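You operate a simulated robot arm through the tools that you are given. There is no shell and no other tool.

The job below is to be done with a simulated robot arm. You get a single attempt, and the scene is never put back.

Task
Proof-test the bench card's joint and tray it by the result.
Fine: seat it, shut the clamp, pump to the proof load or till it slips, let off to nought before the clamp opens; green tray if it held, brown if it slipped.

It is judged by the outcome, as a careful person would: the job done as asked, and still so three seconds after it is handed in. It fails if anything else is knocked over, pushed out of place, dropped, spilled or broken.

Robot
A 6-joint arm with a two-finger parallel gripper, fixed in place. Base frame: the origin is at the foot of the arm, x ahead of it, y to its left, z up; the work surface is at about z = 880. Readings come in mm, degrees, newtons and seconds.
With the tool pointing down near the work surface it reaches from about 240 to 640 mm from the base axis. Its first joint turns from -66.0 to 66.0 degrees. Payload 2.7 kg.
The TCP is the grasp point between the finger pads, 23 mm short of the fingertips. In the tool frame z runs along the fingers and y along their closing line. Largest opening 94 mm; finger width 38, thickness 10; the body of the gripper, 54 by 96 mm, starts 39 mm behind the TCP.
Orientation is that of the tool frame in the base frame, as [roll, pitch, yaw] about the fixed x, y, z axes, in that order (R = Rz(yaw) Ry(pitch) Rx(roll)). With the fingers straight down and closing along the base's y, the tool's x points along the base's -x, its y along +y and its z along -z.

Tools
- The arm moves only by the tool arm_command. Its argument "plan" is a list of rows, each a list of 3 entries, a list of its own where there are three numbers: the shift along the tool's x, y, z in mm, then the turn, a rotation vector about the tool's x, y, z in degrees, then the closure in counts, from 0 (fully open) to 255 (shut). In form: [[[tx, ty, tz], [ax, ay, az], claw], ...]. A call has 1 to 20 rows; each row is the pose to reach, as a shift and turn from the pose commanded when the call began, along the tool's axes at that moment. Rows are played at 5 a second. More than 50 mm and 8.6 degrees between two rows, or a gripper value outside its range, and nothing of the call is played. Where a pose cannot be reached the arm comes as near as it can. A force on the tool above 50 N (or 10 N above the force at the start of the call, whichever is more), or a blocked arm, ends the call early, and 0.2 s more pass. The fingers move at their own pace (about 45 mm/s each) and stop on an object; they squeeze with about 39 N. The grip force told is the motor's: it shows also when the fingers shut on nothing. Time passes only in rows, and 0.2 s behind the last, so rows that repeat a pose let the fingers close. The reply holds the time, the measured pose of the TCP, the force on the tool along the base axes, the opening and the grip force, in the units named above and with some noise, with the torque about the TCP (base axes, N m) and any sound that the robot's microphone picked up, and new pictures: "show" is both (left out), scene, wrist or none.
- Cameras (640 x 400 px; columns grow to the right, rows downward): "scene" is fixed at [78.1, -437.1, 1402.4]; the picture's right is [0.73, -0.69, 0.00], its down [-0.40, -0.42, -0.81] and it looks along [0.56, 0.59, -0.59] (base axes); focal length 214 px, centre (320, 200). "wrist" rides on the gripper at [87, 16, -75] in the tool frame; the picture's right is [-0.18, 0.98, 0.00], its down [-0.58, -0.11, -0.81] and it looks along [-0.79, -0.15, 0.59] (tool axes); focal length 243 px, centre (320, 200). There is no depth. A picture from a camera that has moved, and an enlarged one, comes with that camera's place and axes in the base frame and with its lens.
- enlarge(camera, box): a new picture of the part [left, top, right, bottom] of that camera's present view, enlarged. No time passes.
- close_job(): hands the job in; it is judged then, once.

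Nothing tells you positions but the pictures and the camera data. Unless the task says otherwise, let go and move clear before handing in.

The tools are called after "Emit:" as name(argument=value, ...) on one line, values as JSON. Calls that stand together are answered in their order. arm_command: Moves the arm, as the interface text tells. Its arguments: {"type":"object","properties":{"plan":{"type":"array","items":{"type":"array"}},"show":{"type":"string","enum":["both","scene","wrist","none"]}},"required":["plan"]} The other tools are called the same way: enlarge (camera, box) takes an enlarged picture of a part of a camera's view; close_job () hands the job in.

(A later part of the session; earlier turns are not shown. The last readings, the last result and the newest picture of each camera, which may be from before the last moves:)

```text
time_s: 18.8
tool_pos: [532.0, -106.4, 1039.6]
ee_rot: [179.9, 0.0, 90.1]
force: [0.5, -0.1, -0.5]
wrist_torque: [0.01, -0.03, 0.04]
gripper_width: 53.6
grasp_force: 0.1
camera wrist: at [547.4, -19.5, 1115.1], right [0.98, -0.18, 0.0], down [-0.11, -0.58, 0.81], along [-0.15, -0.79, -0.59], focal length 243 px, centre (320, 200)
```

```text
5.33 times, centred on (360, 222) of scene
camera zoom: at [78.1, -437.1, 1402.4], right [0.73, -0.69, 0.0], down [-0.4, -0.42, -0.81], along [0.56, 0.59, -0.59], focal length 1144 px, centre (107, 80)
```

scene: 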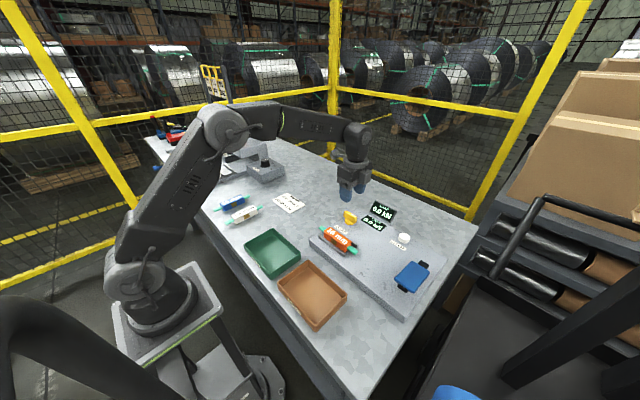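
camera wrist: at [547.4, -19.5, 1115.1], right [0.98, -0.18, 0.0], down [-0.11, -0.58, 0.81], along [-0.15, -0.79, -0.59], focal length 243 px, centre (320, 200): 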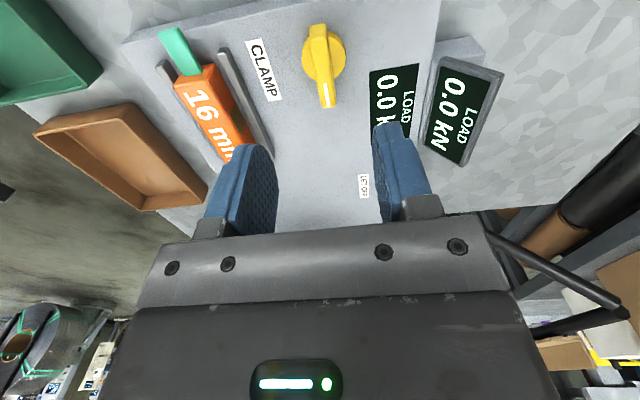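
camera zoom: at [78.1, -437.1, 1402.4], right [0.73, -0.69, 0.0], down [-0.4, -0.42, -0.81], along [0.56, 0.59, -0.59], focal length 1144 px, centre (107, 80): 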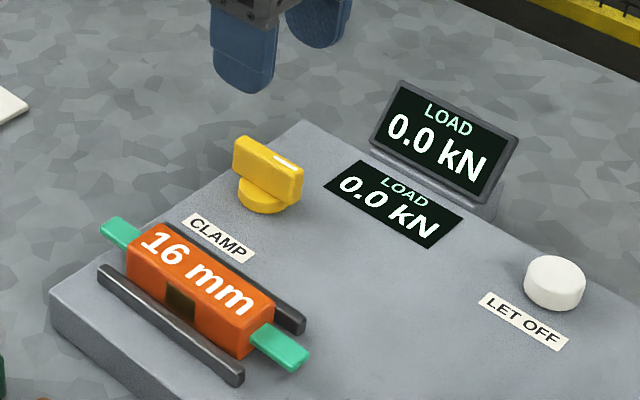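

The wing knob is about 47 mm long along y, 11 mm thick, centred near (534.5, -104.5), from z≈918 to 945, mark pointing to -y (open). I'll descend with fingers straddling it in x and grip it.

Emit:
arm_command(plan=[[[0.5, 2.5, 40], [0, 0, 0], 110], [[0.5, 2.5, 70], [0, 0, 0], 110], [[0.5, 2.5, 88], [0, 0, 0], 110], [[0.5, 2.5, 88], [0, 0, 0], 110]], show="both")

Emit:
enlarge(camera="wrist", box=[220, 50, 420, 230])

Emit:
enlarge(camera="scene", box=[310, 185, 410, 260])

```text
time_s: 19.8
tool_pos: [533.7, -104.5, 952.6]
ee_rot: [179.9, 0.0, 90.0]
force: [0.4, 0.1, 0.5]
wrist_torque: [-0.01, 0.0, 0.0]
gripper_width: 53.5
grasp_force: 0.0
camera wrist: at [550.1, -18.4, 1027.6], right [0.98, -0.18, 0.0], down [-0.11, -0.58, 0.81], along [-0.15, -0.79, -0.59], focal length 243 px, centre (320, 200)
```

scene: 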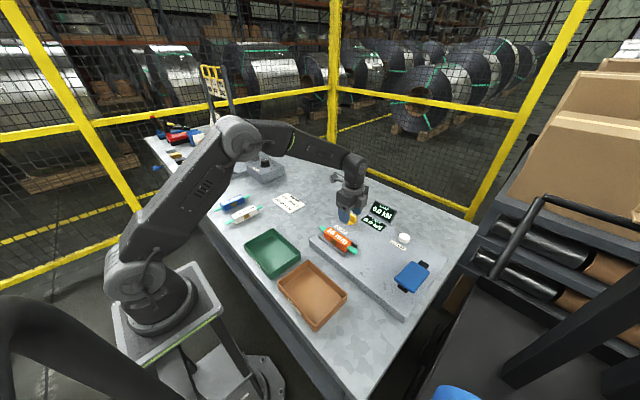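
wrist: 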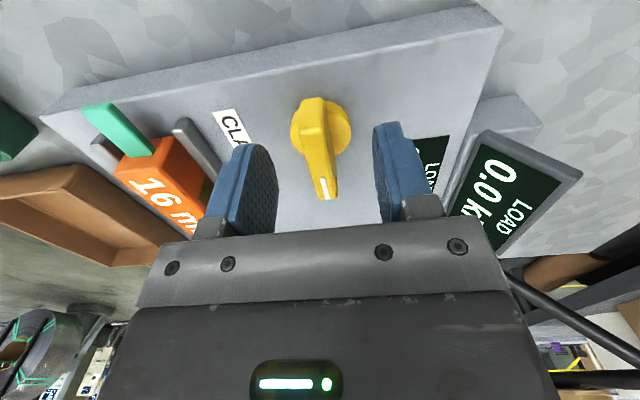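

```text
2.22 times, centred on (320, 140) of wrist
camera zoom: at [550.1, -18.4, 1027.6], right [0.98, -0.18, 0.0], down [-0.11, -0.58, 0.81], along [-0.15, -0.79, -0.59], focal length 539 px, centre (320, 333)
```

zoom: 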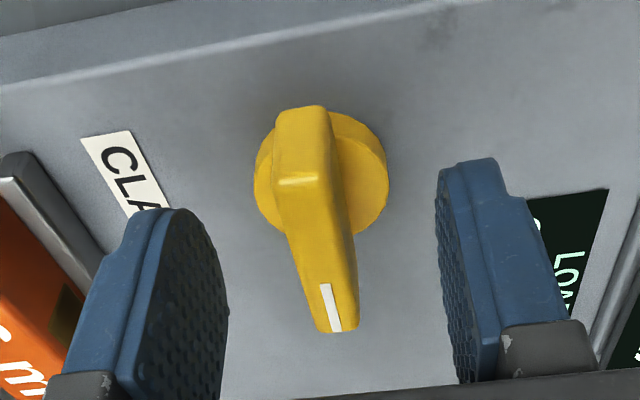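

```text
5.33 times, centred on (360, 222) of scene
camera zoom: at [78.1, -437.1, 1402.4], right [0.73, -0.69, 0.0], down [-0.4, -0.42, -0.81], along [0.56, 0.59, -0.59], focal length 1144 px, centre (107, 80)
```

zoom: 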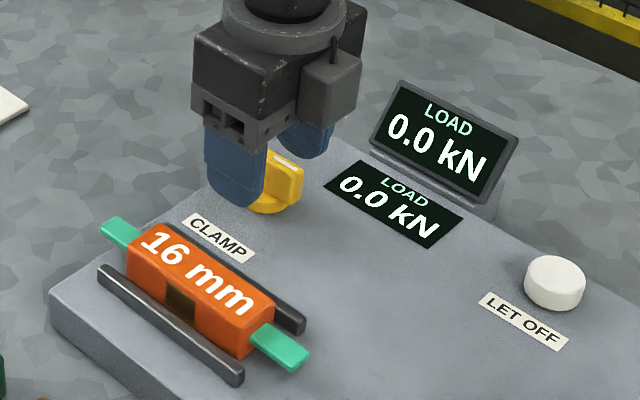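

The wing is centred between the fingers and its top is at z≈945. Closing on it now.

Emit:
arm_command(plan=[[[0, 0, 0], [0, 0, 0], 180], [[0, 0, 0], [0, 0, 0], 255], [[0, 0, 0], [0, 0, 0], 255], [[0, 0, 0], [0, 0, 0], 255]], show="wrist")

```text
time_s: 20.8
tool_pos: [533.9, -104.8, 952.4]
ee_rot: [179.8, 0.0, 90.2]
force: [6.3, 0.2, -1.6]
wrist_torque: [0.12, 0.09, -0.08]
gripper_width: 11.9
grasp_force: 44.8
camera wrist: at [550.4, -18.4, 1027.8], right [0.98, -0.18, 0.0], down [-0.11, -0.58, 0.81], along [-0.15, -0.79, -0.59], focal length 243 px, centre (320, 200)
```

wrist: 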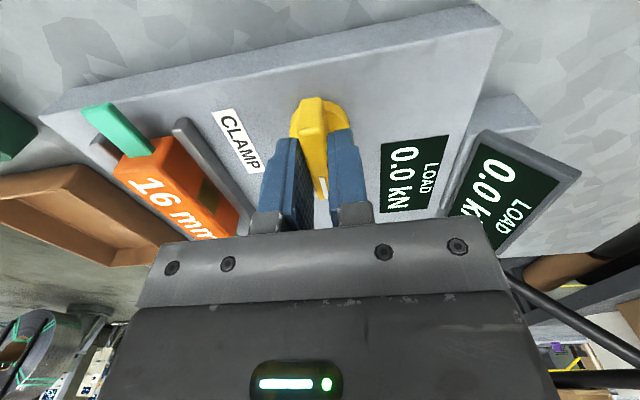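

The wing is gripped (11.9 mm). I'll try a small clockwise turn and watch the torque to learn which way it turns.

Emit:
arm_command(plan=[[[0, 0.5, 0], [0, 0, 4], 255], [[0, 0.5, 0], [0, 0, 8], 255], [[0, 0.5, 0], [0, 0, 12], 255], [[0, 0.5, 0], [0, 0, 12], 255]], show="wrist")

```text
time_s: 21.8
tool_pos: [535.3, -105.2, 953.2]
ee_rot: [179.9, 0.1, 78.0]
force: [-1.8, -2.7, 4.6]
wrist_torque: [0.15, 0.26, 0.0]
gripper_width: 11.9
grasp_force: 44.7
camera wrist: at [568.2, -23.6, 1027.8], right [0.92, -0.38, 0.0], down [-0.23, -0.55, 0.81], along [-0.31, -0.74, -0.59], focal length 243 px, centre (320, 200)
```

wrist: 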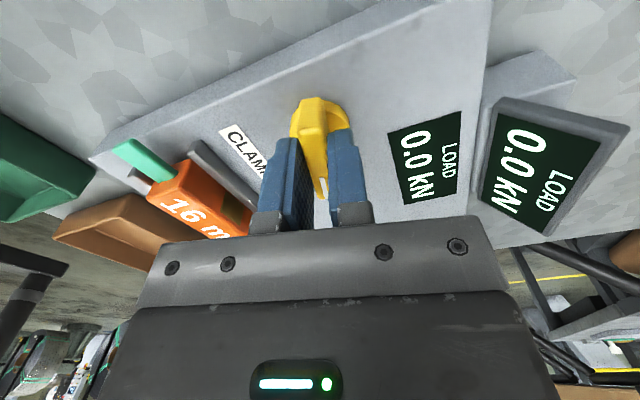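

The knob turns freely clockwise (12° with no resisting torque). I'll continue turning in that direction toward a quarter turn.

Emit:
arm_command(plan=[[[0, 0, 0], [0, 0, 8], 255], [[0, 0, 0], [0, 0, 16], 255], [[0, 0, 0], [0, 0, 24], 255], [[0, 0, 0], [0, 0, 32], 255], [[0, 0, 0], [0, 0, 40], 255], [[0, 0, 0], [0, 0, 40], 255]], show="both")

```text
time_s: 23.2
tool_pos: [534.2, -105.4, 953.8]
ee_rot: [179.9, -0.1, 37.9]
force: [-6.5, -6.3, 14.8]
wrist_torque: [-0.93, 1.33, -0.02]
gripper_width: 12.0
grasp_force: 45.3
camera wrist: at [612.4, -64.3, 1027.9], right [0.46, -0.89, 0.0], down [-0.53, -0.27, 0.81], along [-0.72, -0.37, -0.59], focal length 243 px, centre (320, 200)
```

scene: 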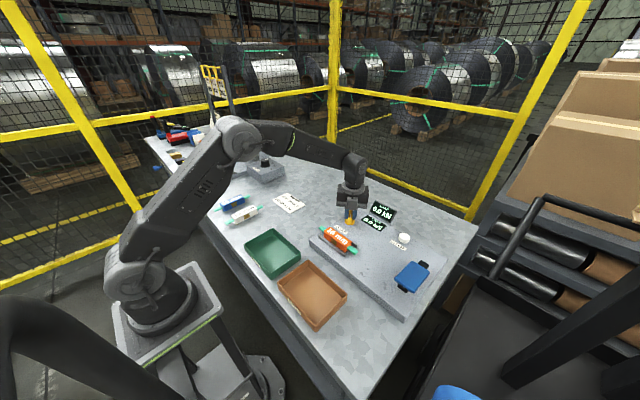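
wrist: 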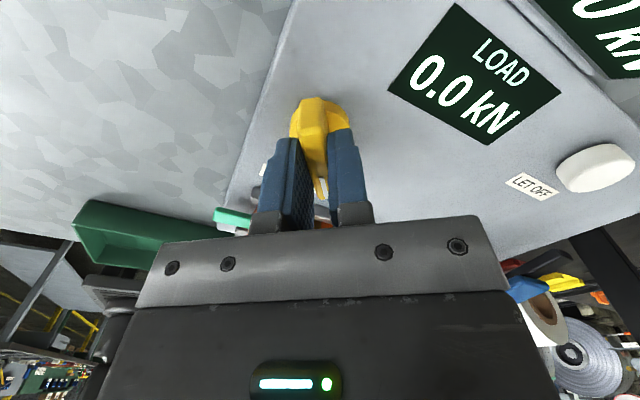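

The knob has turned about 52° with no resisting torque about z, but some side load is building up in the grip. I'll release to relieve it, check the knob's position, then re-grip.

Emit:
arm_command(plan=[[[0, 0, 0], [0, 0, 0], 220], [[0, 0, 0], [0, 0, 0], 170], [[0, 0, 0], [0, 0, 0], 170], [[0, 0, 0], [0, 0, 0], 170]], show="both")

Emit:
enlarge(camera="wrist", box=[220, 50, 420, 230])

Emit:
enlarge(camera="scene", box=[310, 185, 410, 260])

```text
time_s: 24.2
tool_pos: [535.4, -104.8, 952.9]
ee_rot: [180.0, 0.0, 38.1]
force: [0.9, -0.3, -0.9]
wrist_torque: [0.02, 0.0, 0.03]
gripper_width: 31.2
grasp_force: 0.0
camera wrist: at [612.7, -63.7, 1027.3], right [0.46, -0.89, 0.0], down [-0.53, -0.27, 0.81], along [-0.71, -0.37, -0.59], focal length 243 px, centre (320, 200)
```

scene: 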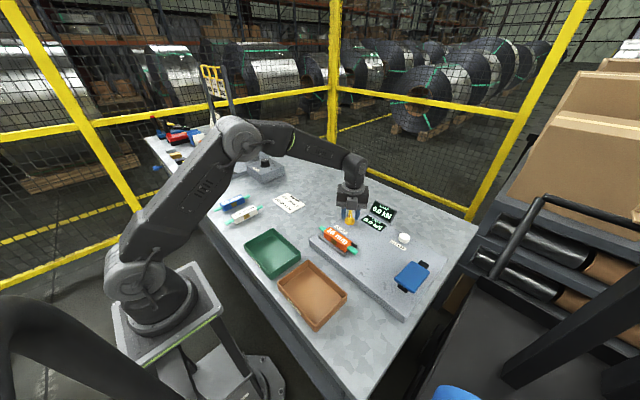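
wrist: 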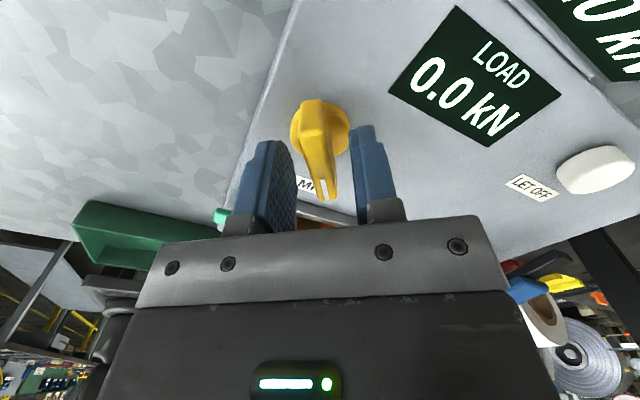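

```text
2.22 times, centred on (320, 140) of wrist
camera zoom: at [612.7, -63.7, 1027.3], right [0.46, -0.89, 0.0], down [-0.53, -0.27, 0.81], along [-0.71, -0.37, -0.59], focal length 539 px, centre (320, 333)
```

zoom: 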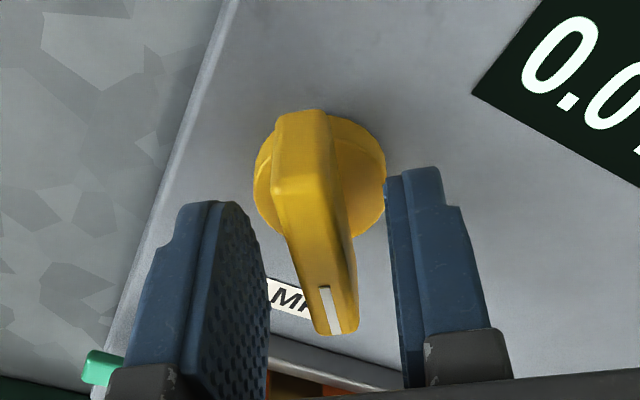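

```text
5.33 times, centred on (360, 222) of scene
camera zoom: at [78.1, -437.1, 1402.4], right [0.73, -0.69, 0.0], down [-0.4, -0.42, -0.81], along [0.56, 0.59, -0.59], focal length 1144 px, centre (107, 80)
```

zoom: 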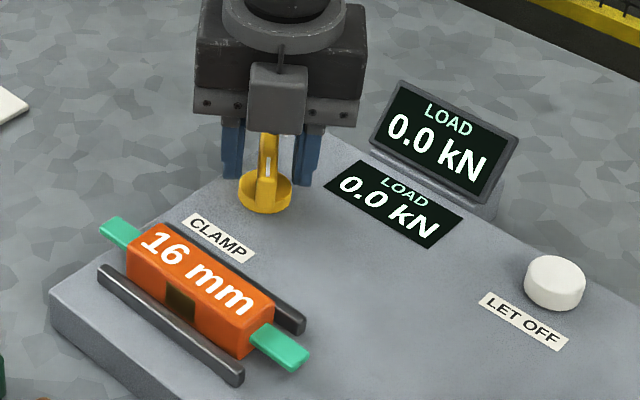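

The knob stayed at about 52°, mark heading towards the rails, no load on the arm. I'll re-grip and continue to a full quarter turn.

Emit:
arm_command(plan=[[[0, 0, 0], [0, 0, 0], 255], [[0, 0, 0], [0, 0, 0], 255], [[0, 0, 0], [0, 0, 0], 255], [[0, 0, 0], [0, 0, 8], 255], [[0, 0, 0], [0, 0, 16], 255], [[0, 0, 0], [0, 0, 24], 255], [[0, 0, 0], [0, 0, 32], 255], [[0, 0, 0], [0, 0, 37], 255], [[0, 0, 0], [0, 0, 37], 255]], show="both")

Emit:
enlarge(camera="scene", box=[310, 185, 410, 260])

```text
time_s: 26.2
tool_pos: [536.3, -104.8, 952.5]
ee_rot: [-179.8, -0.2, 1.7]
force: [4.7, 1.4, 0.6]
wrist_torque: [-0.38, 0.5, 2.51]
gripper_width: 23.1
grasp_force: 44.6
camera wrist: at [622.1, -118.4, 1027.3], right [-0.16, -0.99, 0.0], down [-0.59, 0.09, 0.81], along [-0.8, 0.13, -0.59], focal length 243 px, centre (320, 200)
```

scene: 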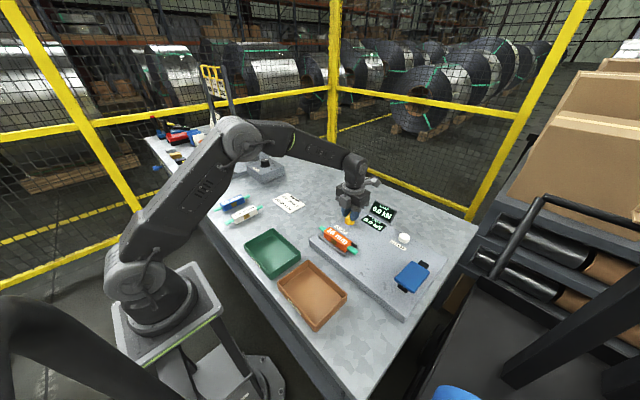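
wrist: 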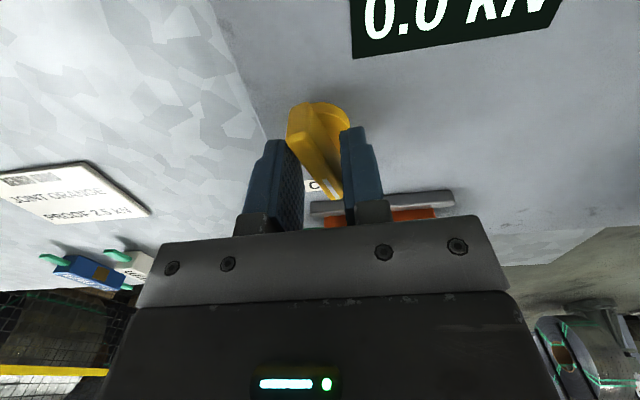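

```text
5.33 times, centred on (360, 222) of scene
camera zoom: at [78.3, -437.0, 1402.4], right [0.73, -0.69, 0.0], down [-0.4, -0.42, -0.81], along [0.56, 0.59, -0.59], focal length 1144 px, centre (107, 80)
```

zoom: 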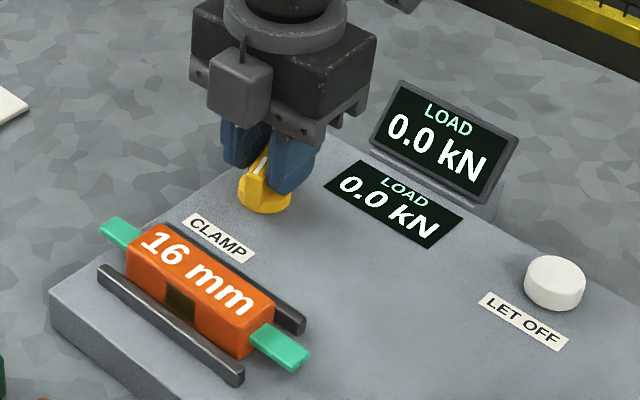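

The knob has come up against a stop before 90° (2.5 N·m on the wrist). I'll release and look at where the knob ended and whether the clamp shows as shut.

Emit:
arm_command(plan=[[[0, 0, 0], [0, 0, -6], 255], [[0, 0, 0], [0, 0, -8], 200], [[0, 0, 0], [0, 0, -8], 140], [[0, 0, 0], [0, 0, -8], 110], [[0, 0, 0], [0, 0, -8], 110]], show="both")

Emit:
enlarge(camera="wrist", box=[220, 50, 420, 230])

Emit:
enlarge(camera="scene", box=[310, 185, 410, 260])

```text
time_s: 27.4
tool_pos: [536.1, -105.5, 951.8]
ee_rot: [179.9, -0.1, 9.0]
force: [-0.7, -0.1, -0.7]
wrist_torque: [0.01, 0.01, -0.01]
gripper_width: 53.3
grasp_force: 0.0
camera wrist: at [622.5, -107.0, 1026.9], right [-0.03, -1.0, 0.0], down [-0.59, 0.02, 0.81], along [-0.81, 0.02, -0.59], focal length 243 px, centre (320, 200)
```

scene: 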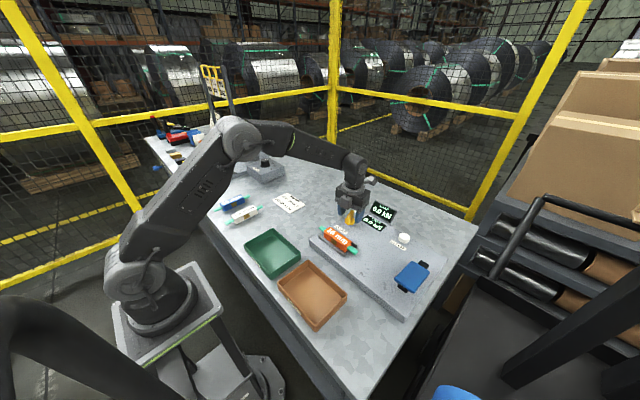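
wrist: 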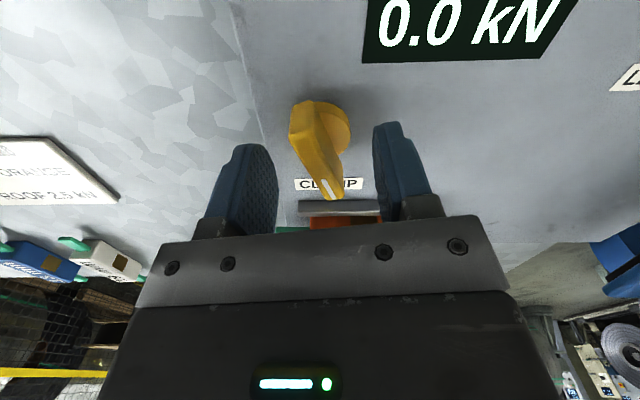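

```text
2.22 times, centred on (320, 140) of wrist
camera zoom: at [622.5, -107.0, 1026.9], right [-0.03, -1.0, 0.0], down [-0.59, 0.02, 0.81], along [-0.81, 0.02, -0.59], focal length 539 px, centre (320, 333)
```

zoom: 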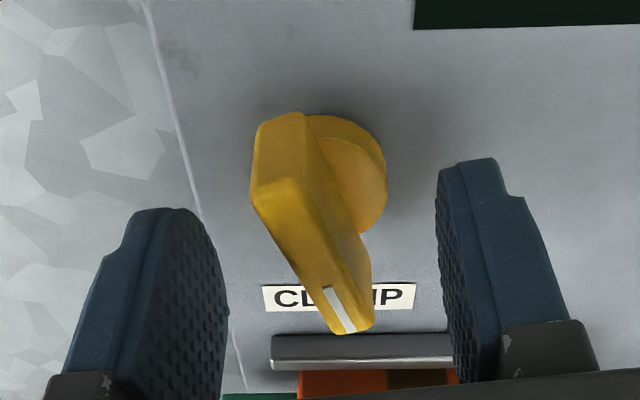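

```text
5.33 times, centred on (360, 222) of scene
camera zoom: at [78.1, -437.1, 1402.4], right [0.73, -0.69, 0.0], down [-0.4, -0.42, -0.81], along [0.56, 0.59, -0.59], focal length 1144 px, centre (107, 80)
```

zoom: 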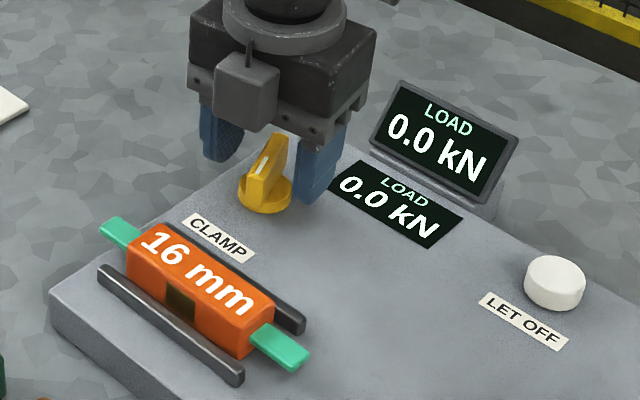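

The knob has turned about 70° clockwise to a firm stop and stays there, so I take the clamp as shut. Next I rise clear, close the fingers and move towards the blue pump pad to look at it.

Emit:
arm_command(plan=[[[0, 0, -45], [0, 0, 0], 110], [[0, 0, -90], [0, 0, 0], 110], [[-9, 20, -100], [0, 0, -8], 110], [[-18, 40, -100], [0, 0, -16], 180], [[-27, 61, -100], [0, 0, -24], 255], [[-36, 81, -100], [0, 0, -32], 255], [[-45, 101, -100], [0, 0, -40], 255], [[-54, 122, -100], [0, 0, -48], 255], [[-63, 142, -100], [0, 0, -56], 255], [[-72, 163, -100], [0, 0, -64], 255], [[-81, 183, -100], [0, 0, -72], 255], [[-90, 203, -100], [0, 0, -80], 255], [[-90, 203, -100], [0, 0, -81], 255], [[-90, 203, -100], [0, 0, -81], 255]], show="both")

Emit:
enlarge(camera="wrist", box=[200, 0, 460, 170])

Emit:
enlarge(camera="scene", box=[310, 185, 450, 300])

```text
time_s: 30.4
tool_pos: [479.3, -320.8, 1052.7]
ee_rot: [179.9, 0.0, 90.0]
force: [-0.2, 0.7, 0.2]
wrist_torque: [0.0, 0.01, 0.01]
gripper_width: 0.1
grasp_force: 38.7
camera wrist: at [493.8, -233.1, 1127.3], right [0.98, -0.18, 0.0], down [-0.11, -0.58, 0.81], along [-0.15, -0.79, -0.59], focal length 243 px, centre (320, 200)
```

scene: 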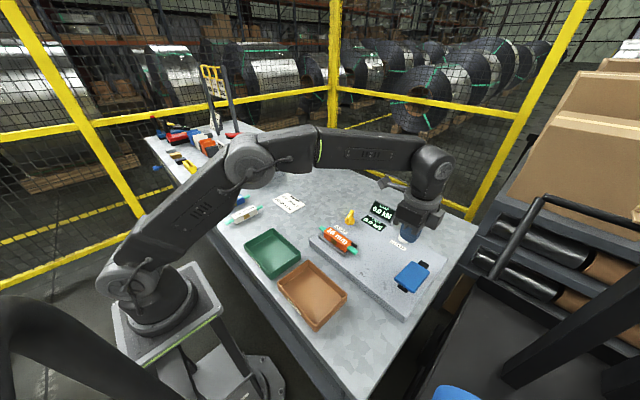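
wrist: 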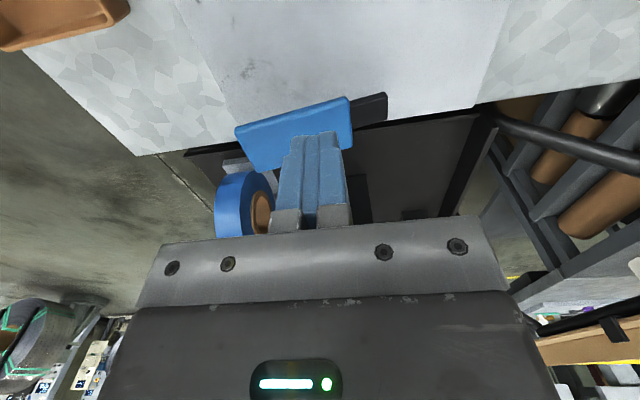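

```text
2.35 times, centred on (330, 85) of wrist
camera zoom: at [493.8, -233.1, 1127.3], right [0.98, -0.18, 0.0], down [-0.11, -0.58, 0.81], along [-0.15, -0.79, -0.59], focal length 571 px, centre (296, 471)
```

zoom: 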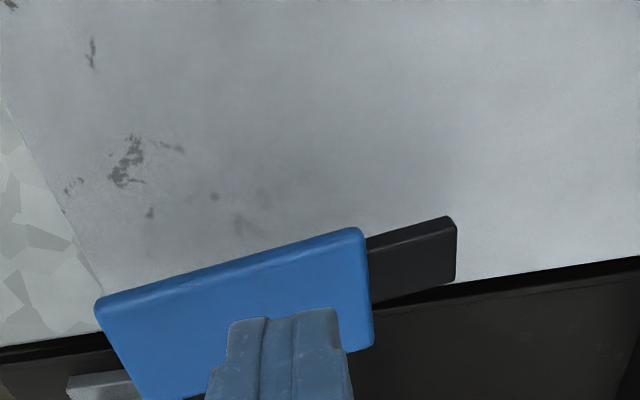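

```text
3.48 times, centred on (380, 242) of scene
camera zoom: at [78.1, -437.1, 1402.4], right [0.73, -0.69, 0.0], down [-0.4, -0.42, -0.81], along [0.56, 0.59, -0.59], focal length 746 px, centre (111, 52)
```

zoom: 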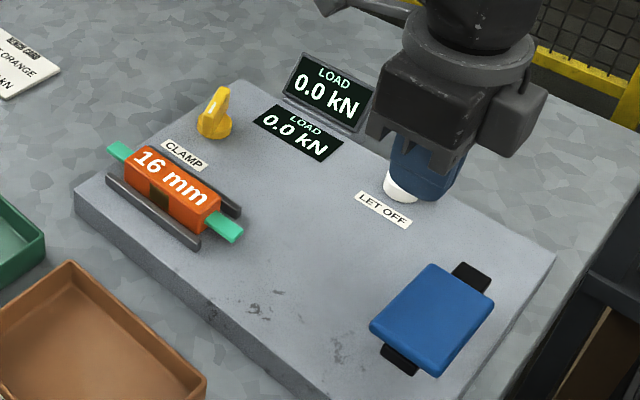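

The pump is a lever pad hinged at its +x end (x≈515-530) with its free end at -x raised (pad spans about x 404–500, y -343 to -388, z 948 to 967). I'll position the closed fingertips above the free end near (430, -365).

Emit:
arm_command(plan=[[[-22, -24, 15], [0, 0, 0], 255], [[-44.5, -48.5, 30], [0, 0, 0], 255], [[-44.5, -48.5, 48], [0, 0, 0], 255], [[-44.5, -48.5, 48], [0, 0, 0], 255]], show="both")

Emit:
enlarge(camera="wrist", box=[220, 40, 480, 240])

Emit:
enlarge(camera="scene", box=[310, 185, 450, 300])

```text
time_s: 31.4
tool_pos: [430.2, -365.9, 1004.8]
ee_rot: [179.9, 0.0, 90.2]
force: [0.2, -0.3, -0.8]
wrist_torque: [0.0, -0.04, -0.01]
gripper_width: 0.0
grasp_force: 38.9
camera wrist: at [446.2, -277.4, 1078.8], right [0.98, -0.18, 0.0], down [-0.11, -0.58, 0.81], along [-0.15, -0.79, -0.59], focal length 243 px, centre (320, 200)
```

scene: 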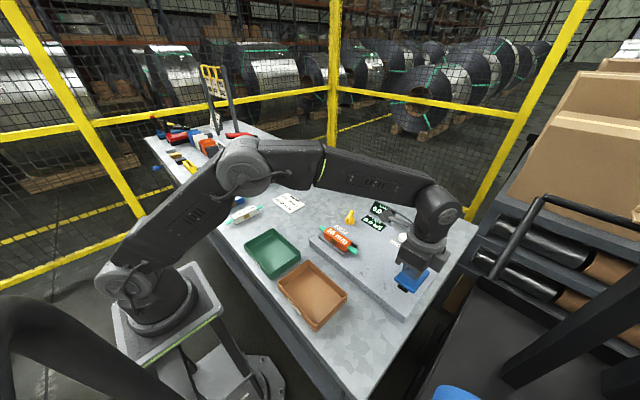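
wrist: 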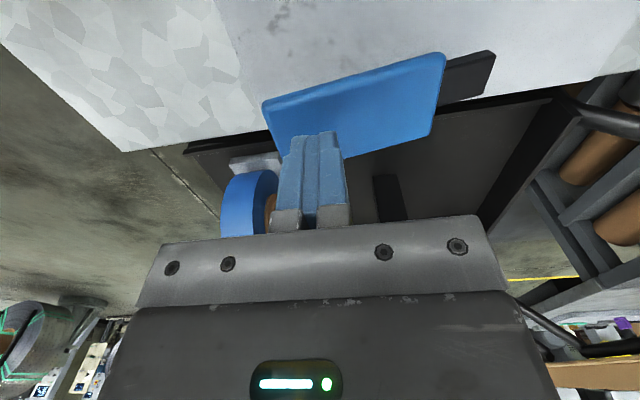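

```text
2.00 times, centred on (350, 140) of wrist
camera zoom: at [446.2, -277.4, 1078.8], right [0.98, -0.18, 0.0], down [-0.11, -0.58, 0.81], along [-0.15, -0.79, -0.59], focal length 485 px, centre (260, 320)
```

zoom: 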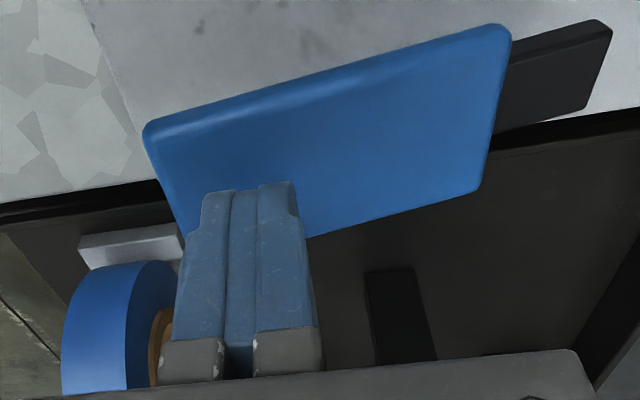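

```text
3.48 times, centred on (380, 242) of scene
camera zoom: at [78.1, -437.1, 1402.4], right [0.73, -0.69, 0.0], down [-0.4, -0.42, -0.81], along [0.56, 0.59, -0.59], focal length 746 px, centre (111, 52)
```

zoom: 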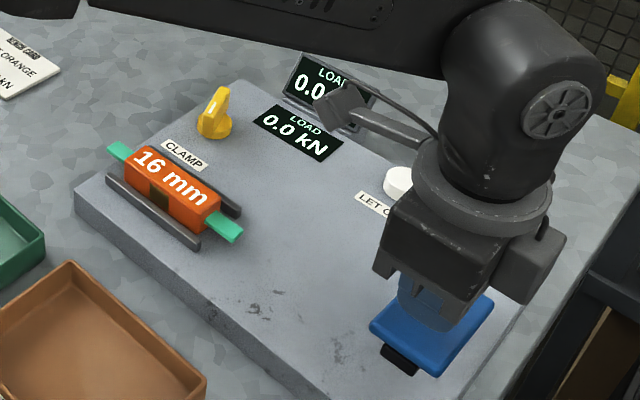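

The fingertips are over the pad's free end (surface there about z=962). I'll press gently in small steps and check force and the load reading.

Emit:
arm_command(plan=[[[-1, 0, 12], [0, 0, 0], 255], [[-1, 0, 18], [0, 0, 0], 255], [[-1, 0, 22], [0, 0, 0], 255], [[-1, 0, 25], [0, 0, 0], 255], [[-1, 0, 25], [0, 0, 0], 255]], show="wrist")

Emit:
enlarge(camera="scene", box=[310, 185, 450, 300])

```text
time_s: 32.6
tool_pos: [429.3, -365.7, 979.3]
ee_rot: [179.9, 0.0, 90.1]
force: [-4.0, -1.5, 5.0]
wrist_torque: [-0.03, 0.14, 0.05]
gripper_width: 0.0
grasp_force: 38.9
camera wrist: at [444.4, -278.5, 1053.7], right [0.98, -0.18, 0.0], down [-0.11, -0.58, 0.81], along [-0.15, -0.79, -0.59], focal length 243 px, centre (320, 200)
```

wrist: 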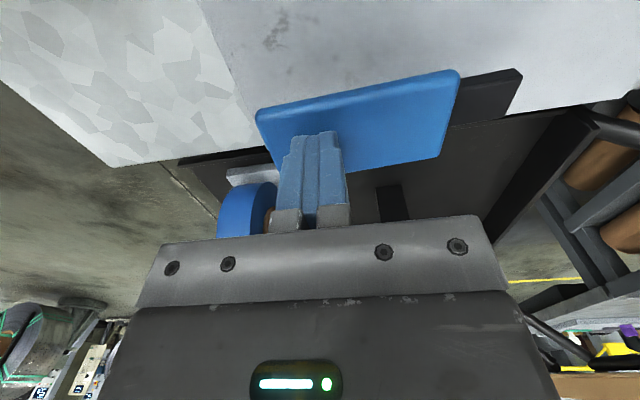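

```text
3.48 times, centred on (380, 242) of scene
camera zoom: at [77.9, -437.0, 1402.4], right [0.73, -0.69, 0.0], down [-0.4, -0.42, -0.81], along [0.56, 0.59, -0.59], focal length 746 px, centre (111, 52)
```

zoom: 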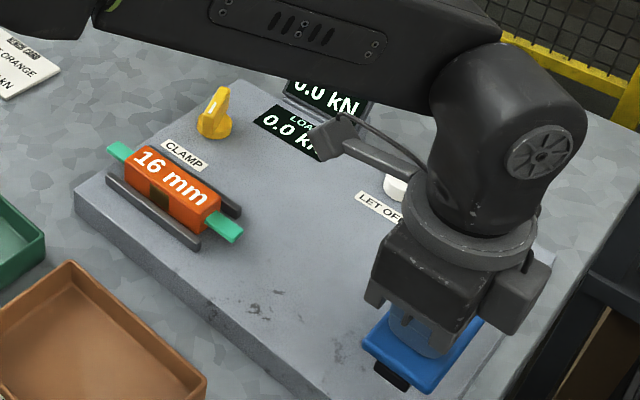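

Contact at about 5 N and the pad moves down under it; the load still reads 0.0. I'll press further in steps.

Emit:
arm_command(plan=[[[0, 0, 3], [0, 0, 0], 255], [[0, 0, 6], [0, 0, 0], 255], [[0, 0, 9], [0, 0, 0], 255], [[0, 0, 9], [0, 0, 0], 255]], show="none")

Emit:
enlarge(camera="scene", box=[310, 185, 450, 300])

```text
time_s: 33.6
tool_pos: [429.1, -365.3, 970.0]
ee_rot: [179.9, 0.0, 90.2]
force: [-5.3, 0.6, 7.3]
wrist_torque: [0.02, 0.05, 0.02]
gripper_width: 0.0
grasp_force: 38.8
```

```text
3.48 times, centred on (380, 242) of scene
camera zoom: at [77.9, -437.0, 1402.4], right [0.73, -0.69, 0.0], down [-0.4, -0.42, -0.81], along [0.56, 0.59, -0.59], focal length 746 px, centre (111, 52)
```

zoom: 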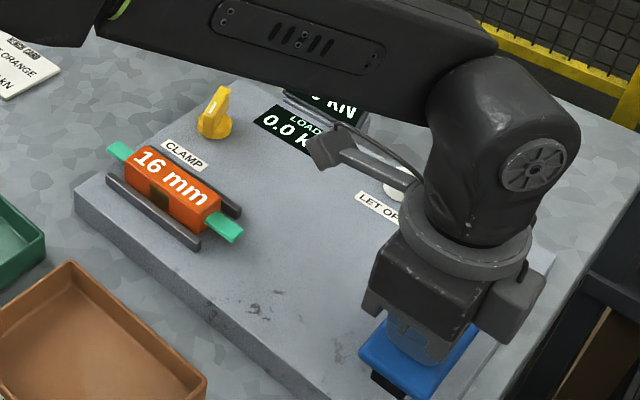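

Still 0.0 kN at about 7 N; continuing the stroke.

Emit:
arm_command(plan=[[[0, 0, 3], [0, 0, 0], 255], [[0, 0, 6], [0, 0, 0], 255], [[0, 0, 9], [0, 0, 0], 255], [[0, 0, 9], [0, 0, 0], 255]], show="none")

Emit:
enlarge(camera="scene", box=[310, 185, 450, 300])

```text
time_s: 34.6
tool_pos: [429.6, -366.0, 960.4]
ee_rot: [179.9, 0.1, 90.1]
force: [-9.7, -1.5, 9.4]
wrist_torque: [-0.03, 0.08, -0.01]
gripper_width: 0.0
grasp_force: 38.8
```

```text
3.48 times, centred on (380, 242) of scene
camera zoom: at [77.7, -437.0, 1402.4], right [0.73, -0.69, 0.0], down [-0.4, -0.42, -0.81], along [0.56, 0.59, -0.59], focal length 746 px, centre (111, 52)
```

zoom: 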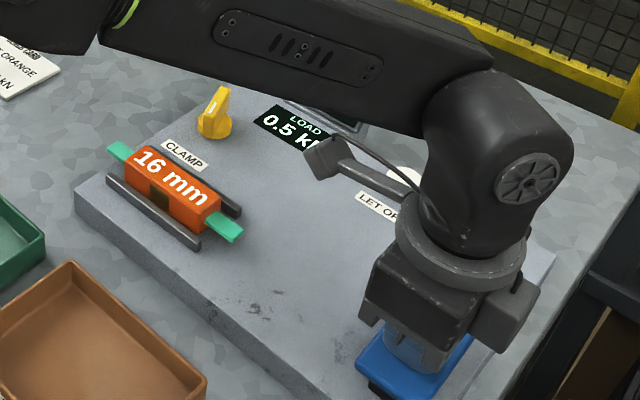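

One press stroke raised the load to 0.5 kN, so the clamp is working. I'll let the lever return, press again, and read after each stroke.

Emit:
arm_command(plan=[[[0, 0, -10], [0, 0, 0], 255], [[0, 0, -20], [0, 0, 0], 255], [[0, 0, -29], [0, 0, 0], 255], [[0, 0, -29], [0, 0, 0], 255]], show="none")

Emit:
enlarge(camera="scene", box=[310, 185, 450, 300])

```text
time_s: 35.6
tool_pos: [428.9, -365.1, 990.1]
ee_rot: [179.9, 0.0, 90.1]
force: [2.5, 1.6, 2.9]
wrist_torque: [0.04, -0.05, -0.03]
gripper_width: 0.0
grasp_force: 39.0
```

```text
3.48 times, centred on (380, 242) of scene
camera zoom: at [78.2, -437.0, 1402.4], right [0.73, -0.69, 0.0], down [-0.4, -0.42, -0.81], along [0.56, 0.59, -0.59], focal length 746 px, centre (111, 52)
```

zoom: 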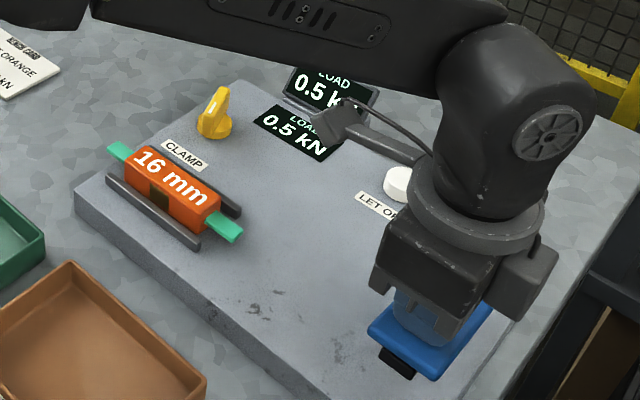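

Load holds at 0.5 kN with the lever returned. Second stroke.

Emit:
arm_command(plan=[[[0, 0, -6], [0, 0, 0], 255], [[0, 0, 0], [0, 0, 0], 255], [[0, 0, 10], [0, 0, 0], 255], [[0, 0, 20], [0, 0, 0], 255], [[0, 0, 29], [0, 0, 0], 255], [[0, 0, 29], [0, 0, 0], 255]], show="none")

Emit:
enlarge(camera="scene", box=[310, 185, 450, 300])

```text
time_s: 37.0
tool_pos: [430.9, -365.7, 961.9]
ee_rot: [179.9, 0.0, 90.1]
force: [-9.2, -2.6, 8.6]
wrist_torque: [-0.07, 0.17, -0.04]
gripper_width: 0.0
grasp_force: 38.8
```

```text
3.48 times, centred on (380, 242) of scene
camera zoom: at [77.7, -437.1, 1402.4], right [0.73, -0.69, 0.0], down [-0.4, -0.42, -0.81], along [0.56, 0.59, -0.59], focal length 746 px, centre (111, 52)
```

zoom: 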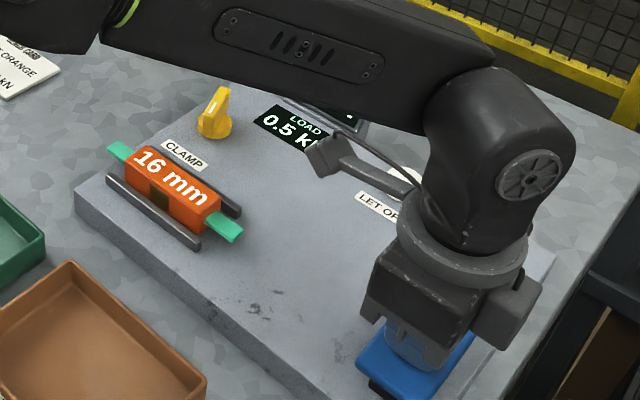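

The reading is still 0.5 kN; the stroke seems just short of the trip point. Pressing slightly further.

Emit:
arm_command(plan=[[[0, 0, 1], [0, 0, 0], 255], [[0, 0, 2], [0, 0, 0], 255], [[0, 0, 2], [0, 0, 0], 255]], show="none")

Emit:
enlarge(camera="scene", box=[310, 185, 450, 300])

```text
time_s: 37.8
tool_pos: [430.9, -364.8, 959.6]
ee_rot: [179.9, 0.0, 90.2]
force: [-4.2, -3.7, 8.8]
wrist_torque: [-0.03, -0.02, -0.02]
gripper_width: 0.0
grasp_force: 39.4
```

```text
3.48 times, centred on (380, 242) of scene
camera zoom: at [77.9, -437.1, 1402.4], right [0.73, -0.69, 0.0], down [-0.4, -0.42, -0.81], along [0.56, 0.59, -0.59], focal length 746 px, centre (111, 52)
```

zoom: 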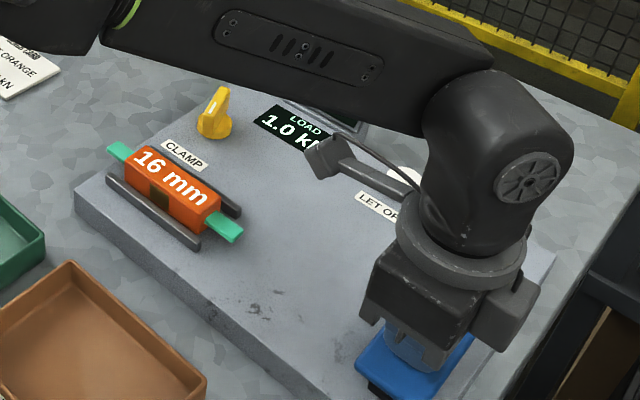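

Now 1.0 kN. Third stroke: release fully, then press to the same depth.

Emit:
arm_command(plan=[[[0, 0, -12], [0, 0, 0], 255], [[0, 0, -24], [0, 0, 0], 255], [[0, 0, -33], [0, 0, 0], 255], [[0, 0, -33], [0, 0, 0], 255], [[0, 0, -22], [0, 0, 0], 255], [[0, 0, -11], [0, 0, 0], 255], [[0, 0, -1], [0, 0, 0], 255], [[0, 0, 0.5], [0, 0, 0], 255], [[0, 0, 0.5], [0, 0, 0], 255]], show="none")

Emit:
enlarge(camera="scene", box=[310, 185, 450, 300])

```text
time_s: 39.8
tool_pos: [430.4, -365.0, 960.3]
ee_rot: [179.9, 0.1, 90.1]
force: [-9.8, -5.0, 8.8]
wrist_torque: [-0.13, 0.13, -0.05]
gripper_width: 0.0
grasp_force: 39.0
```

```text
3.48 times, centred on (380, 242) of scene
camera zoom: at [77.7, -437.1, 1402.4], right [0.73, -0.69, 0.0], down [-0.4, -0.42, -0.81], along [0.56, 0.59, -0.59], focal length 746 px, centre (111, 52)
```

zoom: 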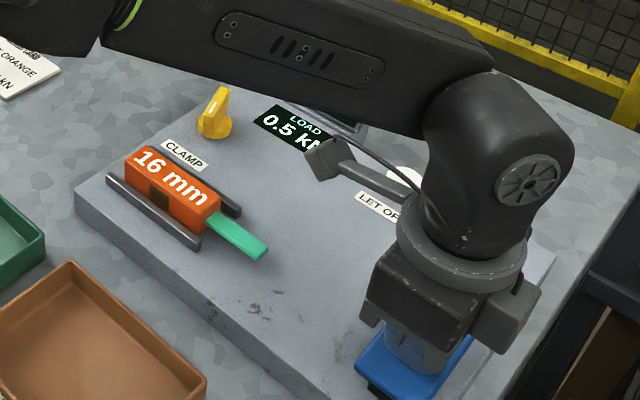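

The strip has pulled through towards -y and the load dropped to 0.5 kN: the joint slipped, so it will go in the brown tray. I'll come off the pump and look closely.

Emit:
arm_command(plan=[[[0, 0, -12], [0, 0, 0], 255], [[0, 0, -24], [0, 0, 0], 255], [[0, 0, -36], [0, 0, 0], 255], [[0, 0, -70], [0, 0, 0], 255], [[0, 0, -100], [0, 0, 0], 255], [[0, 0, -100], [0, 0, 0], 255]], show="both")

Emit:
enlarge(camera="scene", box=[310, 185, 450, 300])

```text
time_s: 41.2
tool_pos: [428.2, -364.2, 1057.9]
ee_rot: [179.9, 0.0, 90.1]
force: [0.5, -0.7, -0.2]
wrist_torque: [-0.01, 0.0, -0.03]
gripper_width: 0.0
grasp_force: 39.1
camera wrist: at [444.1, -279.0, 1132.9], right [0.98, -0.18, 0.0], down [-0.11, -0.58, 0.81], along [-0.15, -0.79, -0.59], focal length 243 px, centre (320, 200)
```

scene: 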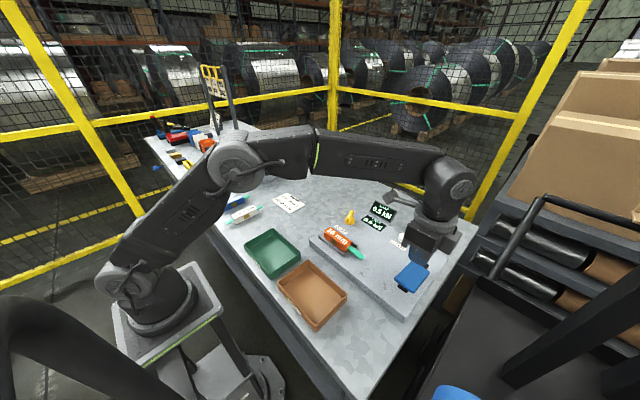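
wrist: 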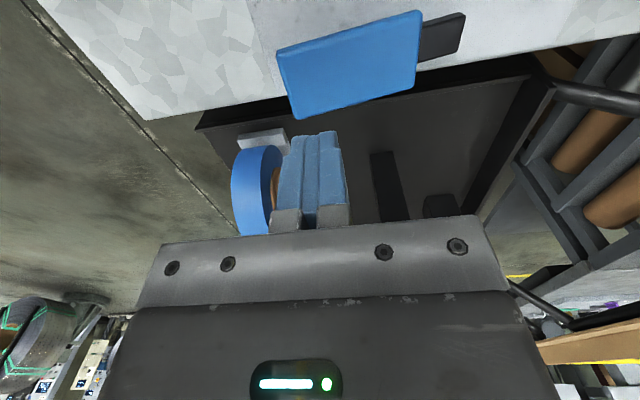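

```text
3.48 times, centred on (380, 242) of scene
camera zoom: at [78.1, -437.1, 1402.4], right [0.73, -0.69, 0.0], down [-0.4, -0.42, -0.81], along [0.56, 0.59, -0.59], focal length 746 px, centre (111, 52)
```

zoom: 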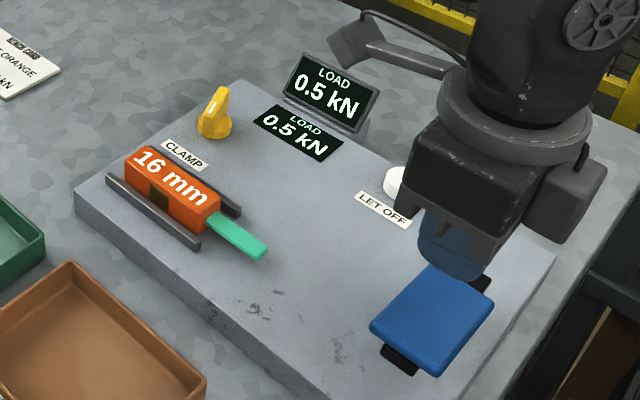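

The slip is confirmed (strip displaced, load at 0.5 kN). Now I go to the LET OFF button near (585, -274) with fingers closed to bring the load to nought.

Emit:
arm_command(plan=[[[18, 30, 0], [0, 0, 0], 255], [[36, 60, 0], [0, 0, 0], 255], [[54, 90, 5], [0, 0, 0], 255], [[72, 120, 10], [0, 0, 0], 255], [[91, 147, 18], [0, 0, 0], 255], [[91, 147, 18], [0, 0, 0], 255]], show="both")

Emit:
enlarge(camera="wrist", box=[220, 0, 460, 180])

Emit:
enlarge(camera="scene", box=[340, 180, 460, 280])

```text
time_s: 42.6
tool_pos: [563.6, -268.6, 1035.9]
ee_rot: [179.8, 0.1, 90.0]
force: [-0.9, -0.1, -0.5]
wrist_torque: [-0.02, -0.01, -0.02]
gripper_width: 0.0
grasp_force: 38.5
out of reach, approached as far as the arm can: row 5, 6
camera wrist: at [579.0, -182.0, 1111.4], right [0.98, -0.18, 0.0], down [-0.11, -0.58, 0.81], along [-0.15, -0.79, -0.59], focal length 243 px, centre (320, 200)
```

scene: 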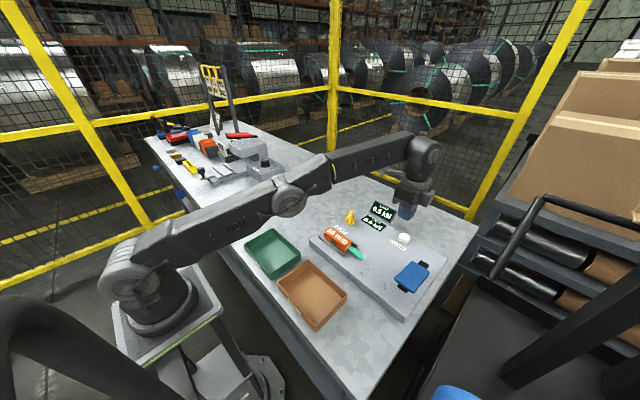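
wrist: 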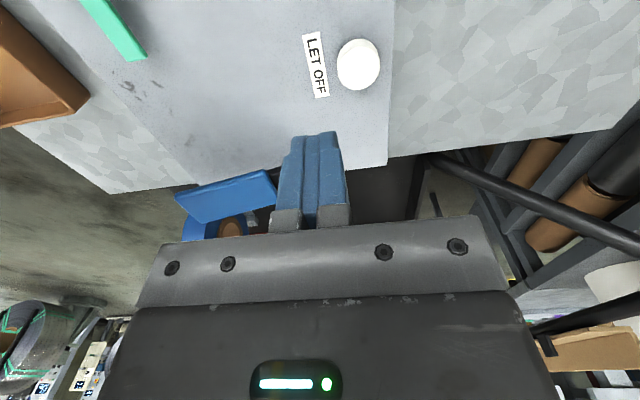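

```text
2.22 times, centred on (340, 90) of wrist
camera zoom: at [579.0, -182.0, 1111.4], right [0.98, -0.18, 0.0], down [-0.11, -0.58, 0.81], along [-0.15, -0.79, -0.59], focal length 539 px, centre (276, 444)
```

zoom: 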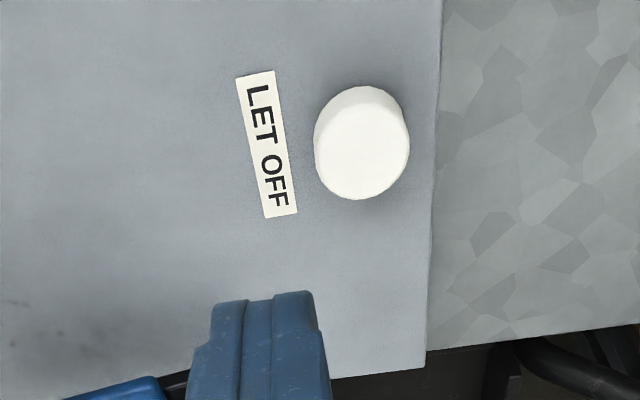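

```text
4.00 times, centred on (400, 230) of scene
camera zoom: at [78.1, -437.0, 1402.4], right [0.73, -0.69, 0.0], down [-0.4, -0.42, -0.81], along [0.56, 0.59, -0.59], focal length 858 px, centre (0, 80)
```

zoom: 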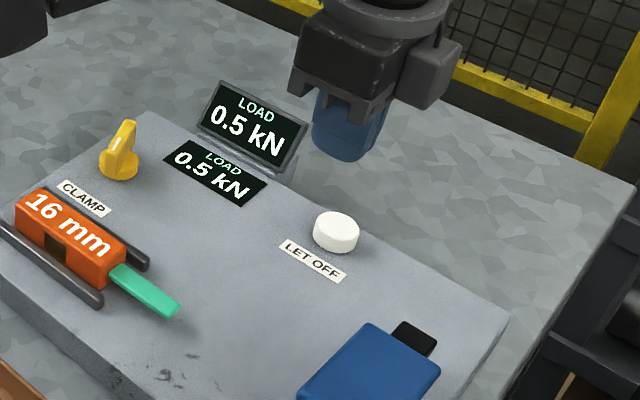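

The button centre is near (589, -274), about 18 mm radius, and the arm reached only radius ~624 at this height. I'll turn the tool so the wide side of the fingers lies along the reach direction, pulling back slightly first.

Emit:
arm_command(plan=[[[6, -13, 0], [0, 0, -8], 255], [[12.6, -27.2, 0], [0, 0, -16], 255], [[12.6, -27.2, 0], [0, 0, -24], 255], [[12.6, -27.2, 0], [0, 0, -32], 255], [[12.6, -27.2, 0], [0, 0, -40], 255], [[12.6, -27.2, 0], [0, 0, -48], 255], [[12.6, -27.2, 0], [0, 0, -56], 255], [[12.6, -27.2, 0], [0, 0, -64], 255], [[12.6, -27.2, 0], [0, 0, -65], 255], [[12.6, -27.2, 0], [0, 0, -65], 255]], show="both")

```text
time_s: 44.8
tool_pos: [535.9, -255.9, 1038.5]
ee_rot: [-180.0, 0.1, 155.1]
force: [0.3, 0.1, 0.1]
wrist_torque: [-0.01, 0.04, -0.02]
gripper_width: 0.1
grasp_force: 39.3
camera wrist: at [463.9, -205.2, 1111.6], right [0.58, 0.81, 0.0], down [0.48, -0.34, 0.81], along [0.66, -0.47, -0.59], focal length 243 px, centre (320, 200)
```

scene: 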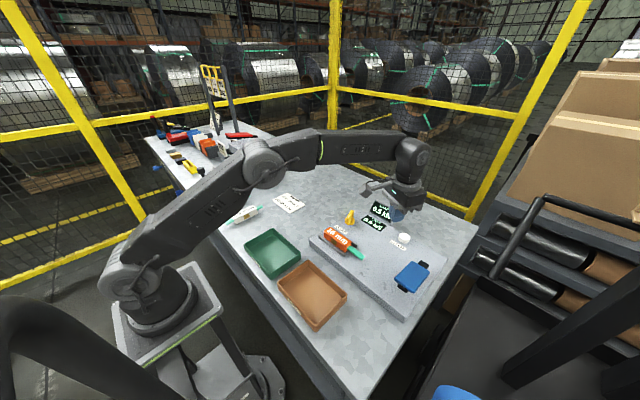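
wrist: 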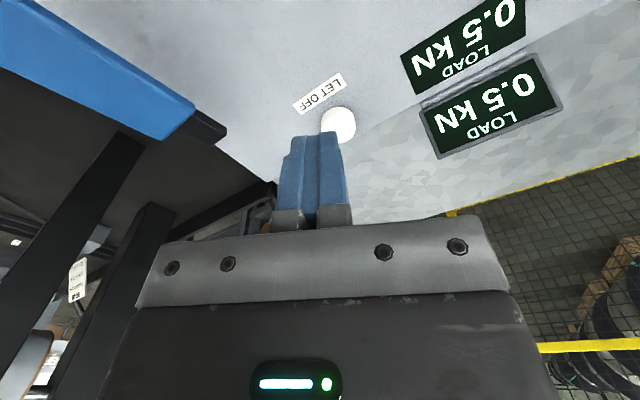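

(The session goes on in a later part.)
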